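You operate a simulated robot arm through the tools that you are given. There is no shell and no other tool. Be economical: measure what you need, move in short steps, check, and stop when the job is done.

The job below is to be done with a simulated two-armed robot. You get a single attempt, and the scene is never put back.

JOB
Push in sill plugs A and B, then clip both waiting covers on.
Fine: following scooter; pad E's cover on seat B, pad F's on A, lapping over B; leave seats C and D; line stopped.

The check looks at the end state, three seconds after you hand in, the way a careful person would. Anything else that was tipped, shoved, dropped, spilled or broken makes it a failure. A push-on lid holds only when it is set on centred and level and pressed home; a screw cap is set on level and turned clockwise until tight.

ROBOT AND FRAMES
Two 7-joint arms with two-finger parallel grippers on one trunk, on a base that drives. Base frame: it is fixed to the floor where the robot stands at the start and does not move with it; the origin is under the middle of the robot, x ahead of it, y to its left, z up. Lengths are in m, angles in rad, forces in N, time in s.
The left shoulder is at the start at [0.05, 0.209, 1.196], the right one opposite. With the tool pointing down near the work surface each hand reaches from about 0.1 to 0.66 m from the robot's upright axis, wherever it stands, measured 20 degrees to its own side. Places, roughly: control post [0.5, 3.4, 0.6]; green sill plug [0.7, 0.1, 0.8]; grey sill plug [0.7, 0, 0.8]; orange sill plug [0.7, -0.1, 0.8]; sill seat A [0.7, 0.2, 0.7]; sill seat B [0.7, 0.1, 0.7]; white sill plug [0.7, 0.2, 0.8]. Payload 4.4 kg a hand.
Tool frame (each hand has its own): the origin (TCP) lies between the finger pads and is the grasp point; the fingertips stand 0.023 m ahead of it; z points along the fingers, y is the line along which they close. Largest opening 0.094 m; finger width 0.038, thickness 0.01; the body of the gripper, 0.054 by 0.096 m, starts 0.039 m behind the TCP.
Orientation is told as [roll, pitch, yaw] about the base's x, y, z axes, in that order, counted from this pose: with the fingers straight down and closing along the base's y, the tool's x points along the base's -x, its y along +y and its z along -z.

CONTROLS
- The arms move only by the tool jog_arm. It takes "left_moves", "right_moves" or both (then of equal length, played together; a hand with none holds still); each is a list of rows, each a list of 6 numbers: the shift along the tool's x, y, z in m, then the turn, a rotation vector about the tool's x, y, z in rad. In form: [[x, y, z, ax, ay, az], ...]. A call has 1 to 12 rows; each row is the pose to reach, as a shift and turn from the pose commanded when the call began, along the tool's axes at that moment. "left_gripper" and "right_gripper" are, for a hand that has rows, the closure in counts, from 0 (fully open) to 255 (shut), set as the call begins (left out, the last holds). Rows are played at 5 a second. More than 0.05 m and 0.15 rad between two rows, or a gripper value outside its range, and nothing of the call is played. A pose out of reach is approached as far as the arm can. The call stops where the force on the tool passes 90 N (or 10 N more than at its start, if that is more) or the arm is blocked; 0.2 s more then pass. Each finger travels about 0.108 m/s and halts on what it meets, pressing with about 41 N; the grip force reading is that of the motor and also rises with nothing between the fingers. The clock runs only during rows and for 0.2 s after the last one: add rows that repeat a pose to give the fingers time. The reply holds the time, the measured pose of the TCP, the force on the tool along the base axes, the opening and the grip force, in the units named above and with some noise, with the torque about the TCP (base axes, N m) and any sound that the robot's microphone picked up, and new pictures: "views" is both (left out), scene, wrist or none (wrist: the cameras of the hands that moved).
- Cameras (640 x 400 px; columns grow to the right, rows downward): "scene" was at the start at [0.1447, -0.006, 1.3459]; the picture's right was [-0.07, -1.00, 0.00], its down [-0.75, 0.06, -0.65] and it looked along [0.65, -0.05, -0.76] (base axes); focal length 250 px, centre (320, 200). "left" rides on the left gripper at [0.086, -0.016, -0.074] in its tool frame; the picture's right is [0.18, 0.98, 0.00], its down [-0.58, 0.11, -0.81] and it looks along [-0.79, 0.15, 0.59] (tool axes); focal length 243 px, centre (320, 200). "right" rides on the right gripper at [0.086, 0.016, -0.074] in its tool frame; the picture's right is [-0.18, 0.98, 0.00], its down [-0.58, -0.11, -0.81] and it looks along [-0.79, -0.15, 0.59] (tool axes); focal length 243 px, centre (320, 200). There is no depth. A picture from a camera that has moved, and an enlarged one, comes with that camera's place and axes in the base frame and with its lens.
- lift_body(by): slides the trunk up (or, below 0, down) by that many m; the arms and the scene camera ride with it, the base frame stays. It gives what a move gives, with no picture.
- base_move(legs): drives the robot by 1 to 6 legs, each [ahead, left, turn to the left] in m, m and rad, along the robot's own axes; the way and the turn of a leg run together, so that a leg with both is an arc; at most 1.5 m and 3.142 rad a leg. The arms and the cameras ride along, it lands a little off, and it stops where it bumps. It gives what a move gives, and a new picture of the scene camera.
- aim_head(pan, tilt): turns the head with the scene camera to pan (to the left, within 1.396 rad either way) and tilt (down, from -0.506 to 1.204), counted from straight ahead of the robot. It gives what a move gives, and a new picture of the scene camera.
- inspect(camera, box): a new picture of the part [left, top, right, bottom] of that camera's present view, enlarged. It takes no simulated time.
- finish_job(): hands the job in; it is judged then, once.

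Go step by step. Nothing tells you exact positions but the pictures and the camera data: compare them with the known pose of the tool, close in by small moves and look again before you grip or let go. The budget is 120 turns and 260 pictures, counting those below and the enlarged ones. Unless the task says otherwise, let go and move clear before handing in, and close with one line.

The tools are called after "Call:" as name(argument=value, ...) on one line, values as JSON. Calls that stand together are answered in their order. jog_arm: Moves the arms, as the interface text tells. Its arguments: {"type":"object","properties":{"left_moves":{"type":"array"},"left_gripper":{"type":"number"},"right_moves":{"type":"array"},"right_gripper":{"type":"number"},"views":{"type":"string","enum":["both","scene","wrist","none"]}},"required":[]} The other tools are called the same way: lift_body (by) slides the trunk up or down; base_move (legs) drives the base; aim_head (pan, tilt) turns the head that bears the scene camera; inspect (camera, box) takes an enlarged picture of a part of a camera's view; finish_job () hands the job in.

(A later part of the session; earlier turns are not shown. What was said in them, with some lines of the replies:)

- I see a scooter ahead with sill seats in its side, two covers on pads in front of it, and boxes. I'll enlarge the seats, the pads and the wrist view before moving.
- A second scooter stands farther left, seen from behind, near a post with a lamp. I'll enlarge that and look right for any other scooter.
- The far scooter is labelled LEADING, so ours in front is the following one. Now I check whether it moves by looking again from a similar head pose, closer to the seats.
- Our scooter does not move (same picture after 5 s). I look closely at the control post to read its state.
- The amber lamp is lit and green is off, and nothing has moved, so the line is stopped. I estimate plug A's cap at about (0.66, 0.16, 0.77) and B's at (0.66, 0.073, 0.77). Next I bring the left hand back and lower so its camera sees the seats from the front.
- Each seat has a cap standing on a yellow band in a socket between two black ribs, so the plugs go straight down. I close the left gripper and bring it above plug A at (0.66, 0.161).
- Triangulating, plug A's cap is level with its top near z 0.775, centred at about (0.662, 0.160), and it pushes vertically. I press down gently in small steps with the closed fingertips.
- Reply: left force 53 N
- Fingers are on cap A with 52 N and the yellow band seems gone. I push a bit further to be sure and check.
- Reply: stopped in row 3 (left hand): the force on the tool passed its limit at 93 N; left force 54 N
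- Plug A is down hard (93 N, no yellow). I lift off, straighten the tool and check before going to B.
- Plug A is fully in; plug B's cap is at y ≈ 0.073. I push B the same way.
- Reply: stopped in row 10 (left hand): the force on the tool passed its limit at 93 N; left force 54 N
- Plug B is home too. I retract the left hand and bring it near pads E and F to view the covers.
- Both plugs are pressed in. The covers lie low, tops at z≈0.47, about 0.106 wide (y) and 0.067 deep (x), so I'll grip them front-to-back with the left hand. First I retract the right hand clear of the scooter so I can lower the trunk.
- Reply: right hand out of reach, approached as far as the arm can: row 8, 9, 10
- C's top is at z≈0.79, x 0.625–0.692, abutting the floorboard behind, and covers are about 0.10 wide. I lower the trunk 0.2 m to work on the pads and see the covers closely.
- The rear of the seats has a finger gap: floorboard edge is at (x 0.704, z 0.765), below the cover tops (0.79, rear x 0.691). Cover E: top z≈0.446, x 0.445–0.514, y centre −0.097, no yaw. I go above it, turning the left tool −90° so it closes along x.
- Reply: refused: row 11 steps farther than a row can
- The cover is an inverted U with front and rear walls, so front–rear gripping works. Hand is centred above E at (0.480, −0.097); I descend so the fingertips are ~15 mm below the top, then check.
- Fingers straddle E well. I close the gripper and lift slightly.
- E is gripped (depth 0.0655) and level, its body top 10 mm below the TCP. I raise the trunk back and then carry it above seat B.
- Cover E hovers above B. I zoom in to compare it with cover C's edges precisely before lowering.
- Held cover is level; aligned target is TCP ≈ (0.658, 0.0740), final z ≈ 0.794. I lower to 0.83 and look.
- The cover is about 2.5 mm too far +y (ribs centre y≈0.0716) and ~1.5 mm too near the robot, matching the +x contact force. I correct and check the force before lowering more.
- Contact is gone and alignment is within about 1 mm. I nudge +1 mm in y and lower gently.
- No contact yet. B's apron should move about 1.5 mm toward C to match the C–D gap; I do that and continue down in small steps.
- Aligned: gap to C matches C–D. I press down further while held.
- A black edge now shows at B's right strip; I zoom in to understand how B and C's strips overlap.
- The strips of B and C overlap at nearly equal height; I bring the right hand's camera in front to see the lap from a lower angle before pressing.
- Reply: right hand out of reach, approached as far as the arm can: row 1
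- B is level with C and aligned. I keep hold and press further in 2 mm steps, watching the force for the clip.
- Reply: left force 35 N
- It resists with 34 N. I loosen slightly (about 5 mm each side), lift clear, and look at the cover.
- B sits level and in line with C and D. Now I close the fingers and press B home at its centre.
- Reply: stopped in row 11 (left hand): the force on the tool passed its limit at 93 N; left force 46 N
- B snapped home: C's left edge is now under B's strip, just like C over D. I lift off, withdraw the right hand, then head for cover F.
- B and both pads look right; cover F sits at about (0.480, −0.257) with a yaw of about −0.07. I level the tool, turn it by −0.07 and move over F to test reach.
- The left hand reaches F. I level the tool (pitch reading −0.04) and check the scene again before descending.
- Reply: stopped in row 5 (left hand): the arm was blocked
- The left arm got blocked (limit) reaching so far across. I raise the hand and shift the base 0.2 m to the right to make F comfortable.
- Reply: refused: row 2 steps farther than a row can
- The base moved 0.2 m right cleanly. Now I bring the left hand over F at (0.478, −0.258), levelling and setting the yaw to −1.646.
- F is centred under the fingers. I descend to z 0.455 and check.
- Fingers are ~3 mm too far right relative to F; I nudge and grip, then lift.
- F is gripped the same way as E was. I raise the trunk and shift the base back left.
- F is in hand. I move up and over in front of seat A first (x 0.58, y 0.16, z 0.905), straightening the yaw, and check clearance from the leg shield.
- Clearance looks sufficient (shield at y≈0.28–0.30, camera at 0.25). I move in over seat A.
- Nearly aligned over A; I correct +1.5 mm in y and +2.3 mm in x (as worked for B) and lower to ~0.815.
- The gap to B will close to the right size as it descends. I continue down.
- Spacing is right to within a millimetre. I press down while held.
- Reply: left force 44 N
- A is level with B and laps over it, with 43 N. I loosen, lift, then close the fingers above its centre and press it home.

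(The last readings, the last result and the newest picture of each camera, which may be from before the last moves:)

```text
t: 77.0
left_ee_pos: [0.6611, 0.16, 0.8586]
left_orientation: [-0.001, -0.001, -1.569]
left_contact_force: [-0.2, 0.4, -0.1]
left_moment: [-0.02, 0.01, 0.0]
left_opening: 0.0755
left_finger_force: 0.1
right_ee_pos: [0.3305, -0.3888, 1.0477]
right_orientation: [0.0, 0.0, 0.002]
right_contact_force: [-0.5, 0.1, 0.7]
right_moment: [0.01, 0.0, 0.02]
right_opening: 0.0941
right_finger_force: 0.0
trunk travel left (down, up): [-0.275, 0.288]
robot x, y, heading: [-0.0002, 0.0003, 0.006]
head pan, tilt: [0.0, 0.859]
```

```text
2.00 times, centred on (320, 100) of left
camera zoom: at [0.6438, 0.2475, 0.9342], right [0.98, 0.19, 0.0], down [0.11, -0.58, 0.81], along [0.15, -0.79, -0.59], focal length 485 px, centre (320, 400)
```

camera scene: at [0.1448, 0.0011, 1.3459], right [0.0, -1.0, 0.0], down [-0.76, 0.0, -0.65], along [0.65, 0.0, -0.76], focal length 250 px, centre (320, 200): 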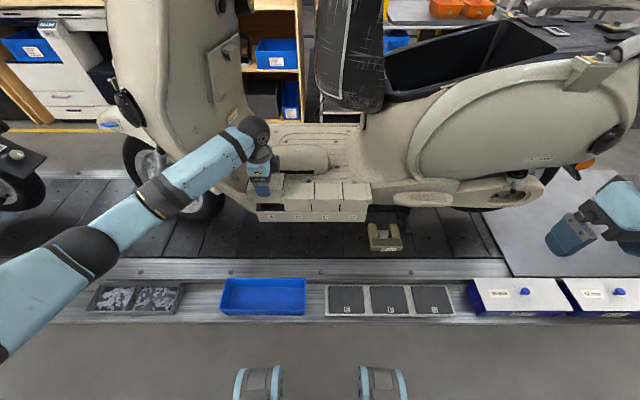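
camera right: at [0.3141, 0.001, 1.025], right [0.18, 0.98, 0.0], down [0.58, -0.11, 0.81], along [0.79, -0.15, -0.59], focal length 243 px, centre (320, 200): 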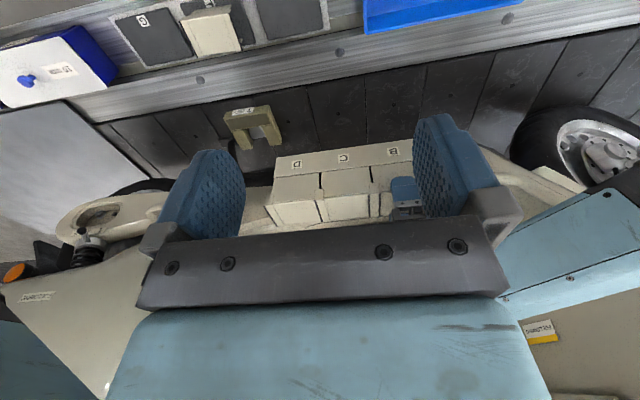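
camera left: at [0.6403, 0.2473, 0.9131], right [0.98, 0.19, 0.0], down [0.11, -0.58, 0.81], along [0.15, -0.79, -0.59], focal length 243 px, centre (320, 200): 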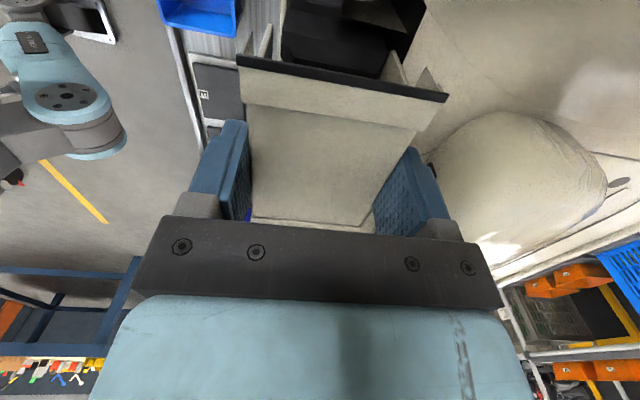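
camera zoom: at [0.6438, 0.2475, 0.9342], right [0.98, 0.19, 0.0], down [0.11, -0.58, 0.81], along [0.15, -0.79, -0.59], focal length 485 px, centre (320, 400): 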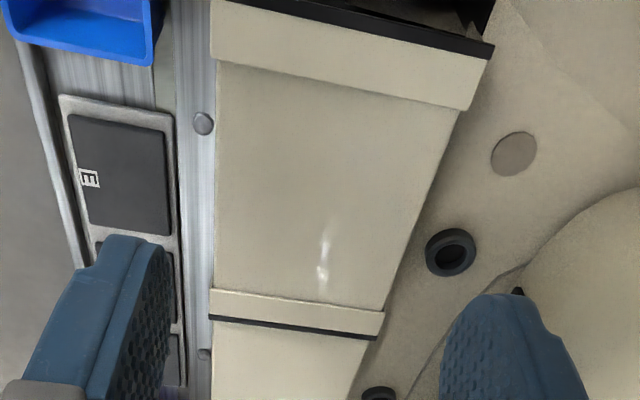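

A is seated like the others, lapping over B. Now the firm centred press.

Call:
jog_arm(left_moves=[[-0.002, -0.002, 0, 0, 0, 0], [-0.002, -0.002, 0, 0, 0, 0], [-0.002, -0.002, 0.02, 0, 0, 0], [-0.002, -0.002, 0.036, 0, 0, 0], [-0.002, -0.002, 0.041, 0, 0, 0], [-0.002, -0.002, 0.045, 0, 0, 0], [-0.002, -0.002, 0.049, 0, 0, 0], [-0.002, -0.002, 0.053, 0, 0, 0], [-0.002, -0.002, 0.057, 0, 0, 0], [-0.002, -0.002, 0.061, 0, 0, 0], [-0.002, -0.002, 0.065, 0, 0, 0], [-0.002, -0.002, 0.069, 0, 0, 0]], left_gripper=255, views="none")

Call:
inspect(camera="scene", box=[235, 160, 345, 228])

```text
t: 79.3
left_ee_pos: [0.663, 0.1583, 0.8151]
left_orientation: [0.026, -0.008, -1.57]
left_contact_force: [-18.1, 1.5, 45.9]
left_moment: [0.82, 0.5, 0.23]
left_opening: 0.0
left_finger_force: 41.3
right_ee_pos: [0.3253, -0.3884, 1.0499]
right_orientation: [0.0, -0.004, 0.005]
right_contact_force: [0.8, -0.3, -1.0]
right_moment: [-0.01, 0.04, -0.03]
right_opening: 0.094
right_finger_force: 0.1
trunk travel left (down, up): [-0.275, 0.288]
robot x, y, heading: [-0.0013, 0.0031, 0.004]
head pan, tilt: [0.0, 0.859]
stopped in row 11 (left hand): the force on the tool passed its limit at 93 N (the readings are from after the stop); the commanded pose is now the measured one
```

```text
5.82 times, centred on (290, 194) of scene
camera zoom: at [0.1386, 0.0007, 1.3462], right [0.0, -1.0, 0.0], down [-0.75, 0.0, -0.66], along [0.66, 0.0, -0.75], focal length 1453 px, centre (494, 235)
```

zoom: 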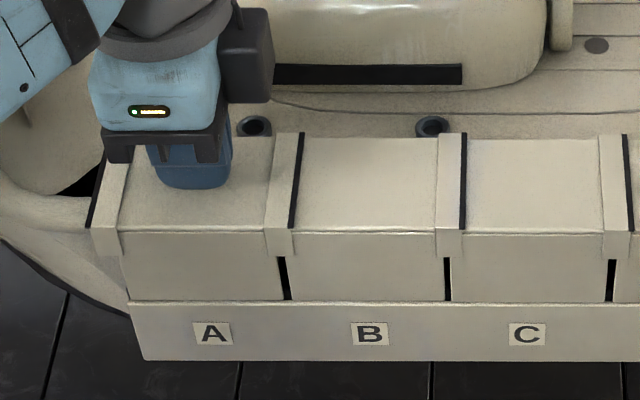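

A is pressed to the same height as B with 93 N. I lift off, back away and take a last look, including the line lamp.

Call:
jog_arm(left_moves=[[0, -0.002, -0.02, 0, 0, 0], [0, -0.004, -0.06, 0, -0.008, 0], [0, -0.004, -0.09, 0, -0.008, 0], [0, -0.05, -0.11, 0, -0.008, 0], [0.01, -0.095, -0.12, 0, -0.008, 0], [0.02, -0.14, -0.13, 0, -0.008, 0], [0.05, -0.175, -0.14, 0, -0.008, 0], [0.08, -0.21, -0.15, 0, -0.008, 0], [0.1, -0.25, -0.16, 0, -0.008, 0], [0.1, -0.25, -0.16, 0, -0.008, 0]], views="scene")

Call:
inspect(camera="scene", box=[240, 160, 390, 254])

Call:
inspect(camera="scene", box=[245, 165, 325, 215])

Call:
aim_head(pan=1.35, tilt=0.15)

Call:
inspect(camera="scene", box=[270, 130, 330, 190])

```text
refused: row 4 steps farther than a row can; nothing moved
```

```text
4.26 times, centred on (315, 207) of scene
camera zoom: at [0.1386, 0.0007, 1.3462], right [0.0, -1.0, 0.0], down [-0.75, 0.0, -0.66], along [0.66, 0.0, -0.75], focal length 1063 px, centre (341, 170)
```

zoom: 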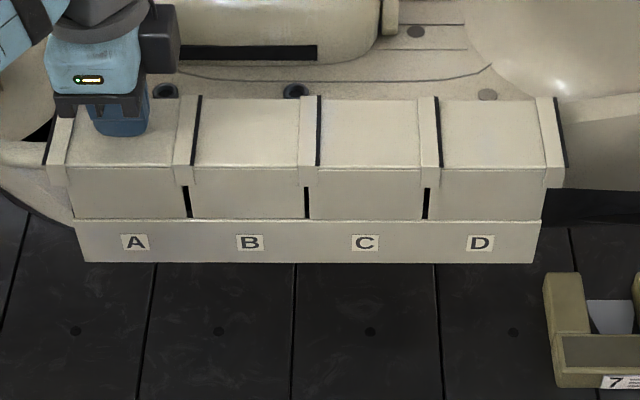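

```text
8.00 times, centred on (285, 190) of scene
camera zoom: at [0.1386, 0.0007, 1.3462], right [0.0, -1.0, 0.0], down [-0.75, 0.0, -0.66], along [0.66, 0.0, -0.75], focal length 1998 px, centre (600, 280)
```

zoom: 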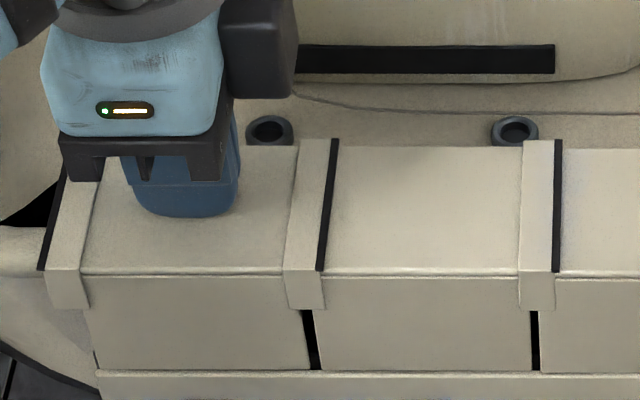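

```text
t: 80.8
left_ee_pos: [0.6614, 0.1588, 0.8149]
left_orientation: [0.026, -0.006, -1.569]
left_contact_force: [-4.7, 2.0, 59.0]
left_moment: [0.37, 0.2, 0.0]
left_opening: 0.0
left_finger_force: 40.4
right_ee_pos: [0.3244, -0.3908, 1.0501]
right_orientation: [0.001, -0.008, 0.004]
right_contact_force: [-0.5, -0.7, -0.3]
right_moment: [0.02, -0.01, 0.01]
right_opening: 0.0939
right_finger_force: 0.0
trunk travel left (down, up): [-0.275, 0.288]
robot x, y, heading: [-0.0062, 0.0025, 0.005]
head pan, tilt: [1.349, 0.15]
camera scene: at [0.0795, 0.0899, 1.4097], right [0.98, -0.22, 0.01], down [-0.03, -0.14, -0.99], along [0.22, 0.97, -0.15], focal length 250 px, centre (320, 200)
```

scene: 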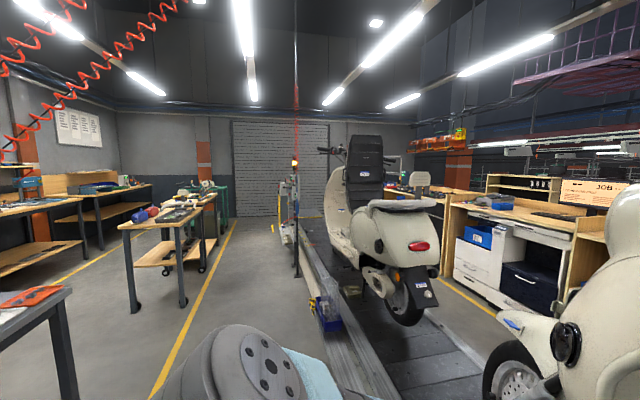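

```text
6.67 times, centred on (300, 160) of scene
camera zoom: at [0.0795, 0.0899, 1.4097], right [0.98, -0.22, 0.01], down [-0.03, -0.14, -0.99], along [0.22, 0.97, -0.15], focal length 1665 px, centre (453, 467)
```

zoom: 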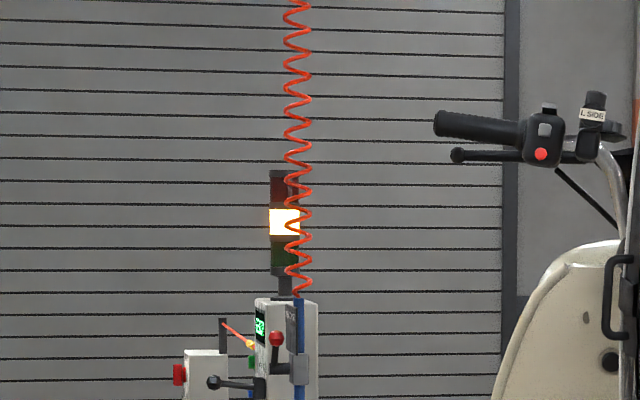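

The lamp is unchanged; the post has a green display I want to read. I lift off now with smaller steps.

Call:
inspect(camera="scene", box=[287, 150, 303, 166])

Call:
jog_arm(left_moves=[[0, -0.002, -0.02, 0, 0, 0], [0, -0.004, -0.06, 0, -0.008, 0], [0, -0.004, -0.09, 0, -0.008, 0], [0, -0.05, -0.1, 0, -0.008, 0], [0.01, -0.09, -0.11, 0, -0.008, 0], [0.02, -0.13, -0.12, 0, -0.008, 0], [0.04, -0.17, -0.125, 0, -0.008, 0], [0.06, -0.21, -0.13, 0, -0.008, 0], [0.08, -0.25, -0.135, 0, -0.008, 0], [0.08, -0.25, -0.135, 0, -0.008, 0]], views="none")

Call:
inspect(camera="scene", box=[287, 150, 303, 166])

Call:
aim_head(pan=0.0, tilt=0.859)

Call:
inspect(camera="scene", box=[240, 160, 390, 254])

```text
16.00 times, centred on (295, 158) of scene
camera zoom: at [0.0795, 0.0899, 1.4097], right [0.98, -0.22, 0.01], down [-0.03, -0.14, -0.99], along [0.22, 0.97, -0.15], focal length 3996 px, centre (720, 872)
```

zoom: 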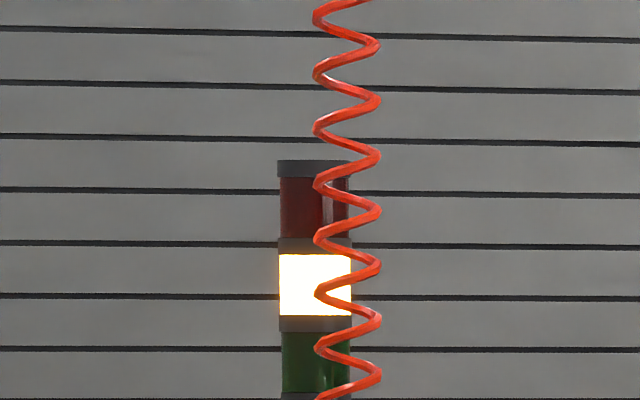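

```text
t: 83.0
left_ee_pos: [0.4125, 0.2385, 0.9378]
left_orientation: [0.013, -0.012, -1.568]
left_contact_force: [0.3, -0.3, -0.5]
left_moment: [-0.01, 0.03, 0.0]
left_opening: 0.0
left_finger_force: 41.0
right_ee_pos: [0.3313, -0.3877, 1.0487]
right_orientation: [-0.001, -0.001, 0.004]
right_contact_force: [-0.3, -0.4, -0.1]
right_moment: [-0.01, -0.02, -0.02]
right_opening: 0.0942
right_finger_force: 0.1
trunk travel left (down, up): [-0.275, 0.288]
robot x, y, heading: [-0.0023, 0.0044, 0.001]
head pan, tilt: [1.349, 0.15]
```

```text
16.00 times, centred on (295, 158) of scene
camera zoom: at [0.0878, 0.0911, 1.4089], right [0.98, -0.22, 0.0], down [-0.03, -0.15, -0.99], along [0.21, 0.97, -0.15], focal length 3996 px, centre (720, 872)
```

zoom: 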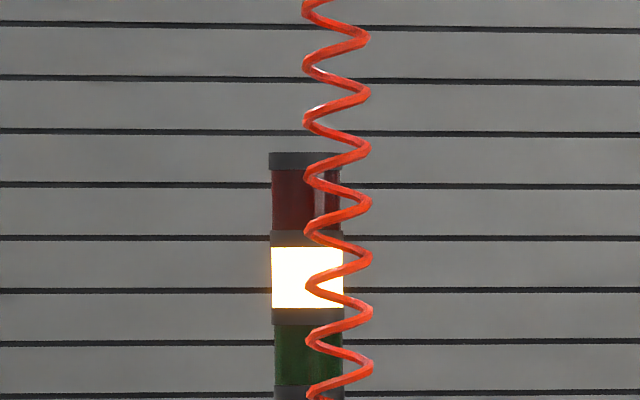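

```text
t: 84.5
left_ee_pos: [0.4111, 0.2381, 0.9378]
left_orientation: [0.015, -0.013, -1.566]
left_contact_force: [-0.1, -1.0, -0.4]
left_moment: [0.03, 0.01, 0.02]
left_opening: 0.0002
left_finger_force: 40.9
right_ee_pos: [0.3304, -0.3886, 1.0475]
right_orientation: [-0.001, 0.0, 0.003]
right_contact_force: [0.6, -0.1, -0.2]
right_moment: [-0.02, -0.01, -0.03]
right_opening: 0.0938
right_finger_force: 0.2
trunk travel left (down, up): [-0.275, 0.288]
robot x, y, heading: [-0.0022, 0.002, 0.008]
head pan, tilt: [0.0, 0.859]
camera scene: at [0.1447, 0.0014, 1.3459], right [0.0, -1.0, 0.0], down [-0.76, 0.0, -0.65], along [0.65, 0.0, -0.76], focal length 250 px, centre (320, 200)
```

scene: 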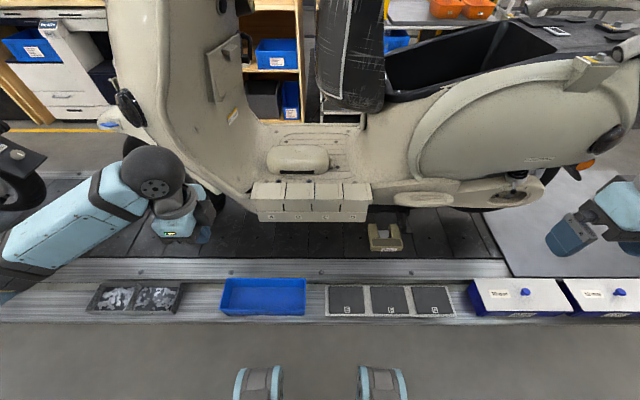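

```text
4.26 times, centred on (315, 207) of scene
camera zoom: at [0.1447, 0.0014, 1.3459], right [0.0, -1.0, 0.0], down [-0.76, 0.0, -0.65], along [0.65, 0.0, -0.76], focal length 1063 px, centre (341, 170)
```

zoom: 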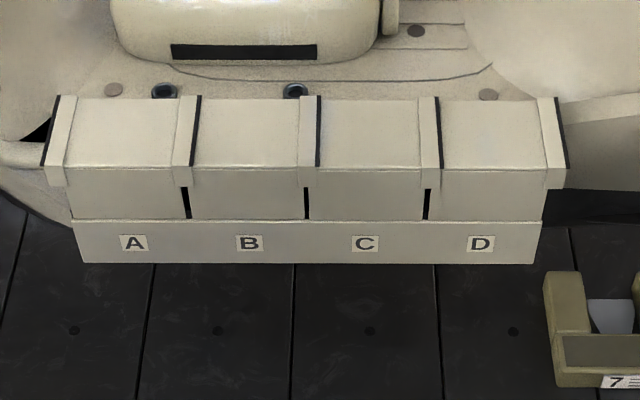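

All four covers sit in line, A lapping over B and B over C. For certainty about the line, I read the post's display once.

Call:
aim_head(pan=1.35, tilt=0.15)

Call:
inspect(camera="scene", box=[280, 168, 312, 200])

Call:
inspect(camera="scene", box=[290, 174, 302, 186])

```text
t: 86.0
left_ee_pos: [0.412, 0.2388, 0.9379]
left_orientation: [0.014, -0.012, -1.568]
left_contact_force: [-0.1, 0.3, -0.7]
left_moment: [-0.01, 0.01, 0.0]
left_opening: 0.0002
left_finger_force: 41.3
right_ee_pos: [0.3294, -0.3882, 1.0474]
right_orientation: [0.0, 0.0, 0.002]
right_contact_force: [0.0, -0.5, 1.0]
right_moment: [0.03, 0.01, 0.01]
right_opening: 0.0942
right_finger_force: 0.1
trunk travel left (down, up): [-0.275, 0.288]
robot x, y, heading: [0.0005, 0.0037, -0.0]
head pan, tilt: [1.349, 0.15]
camera scene: at [0.0871, 0.0916, 1.4089], right [0.98, -0.22, 0.0], down [-0.03, -0.15, -0.99], along [0.21, 0.96, -0.15], focal length 250 px, centre (320, 200)
```

scene: 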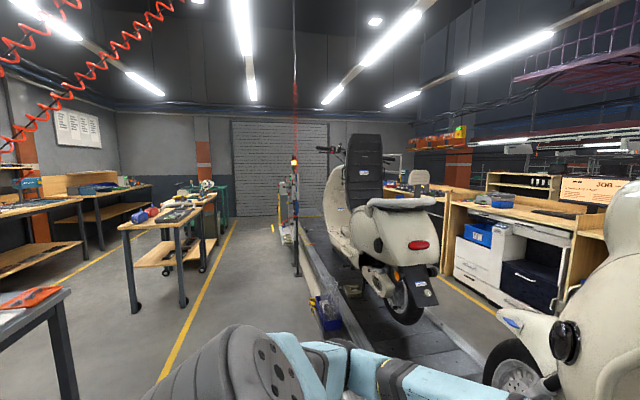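

```text
12.50 times, centred on (296, 184) of scene
camera zoom: at [0.0871, 0.0916, 1.4089], right [0.98, -0.22, 0.0], down [-0.03, -0.15, -0.99], along [0.21, 0.96, -0.15], focal length 3122 px, centre (620, 400)
```

zoom: 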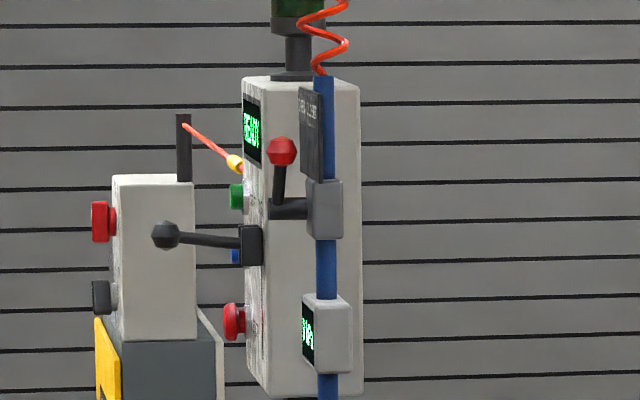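

```text
16.00 times, centred on (296, 180) of scene
camera zoom: at [0.0871, 0.0916, 1.4089], right [0.98, -0.22, 0.0], down [-0.03, -0.15, -0.99], along [0.21, 0.96, -0.15], focal length 3996 px, centre (704, 520)
```

zoom: 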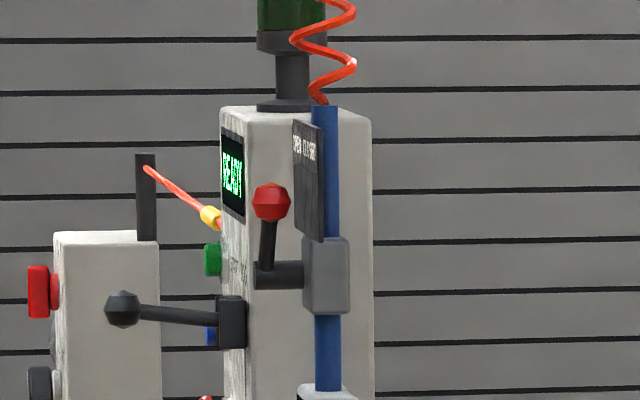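

The display reads "READY" with the amber lamp on, so the line is stopped and stays untouched. The plugs are in, both covers are clipped on, and the hands are clear, so I hand in.

Call:
finish_job()

```text
The job is handed in.
```

Plugs A and B are pushed in. Pad E's cover is clipped on seat B and pad F's on seat A, lapping over B. Seats C and D were left as they were, and the line stayed stopped throughout.
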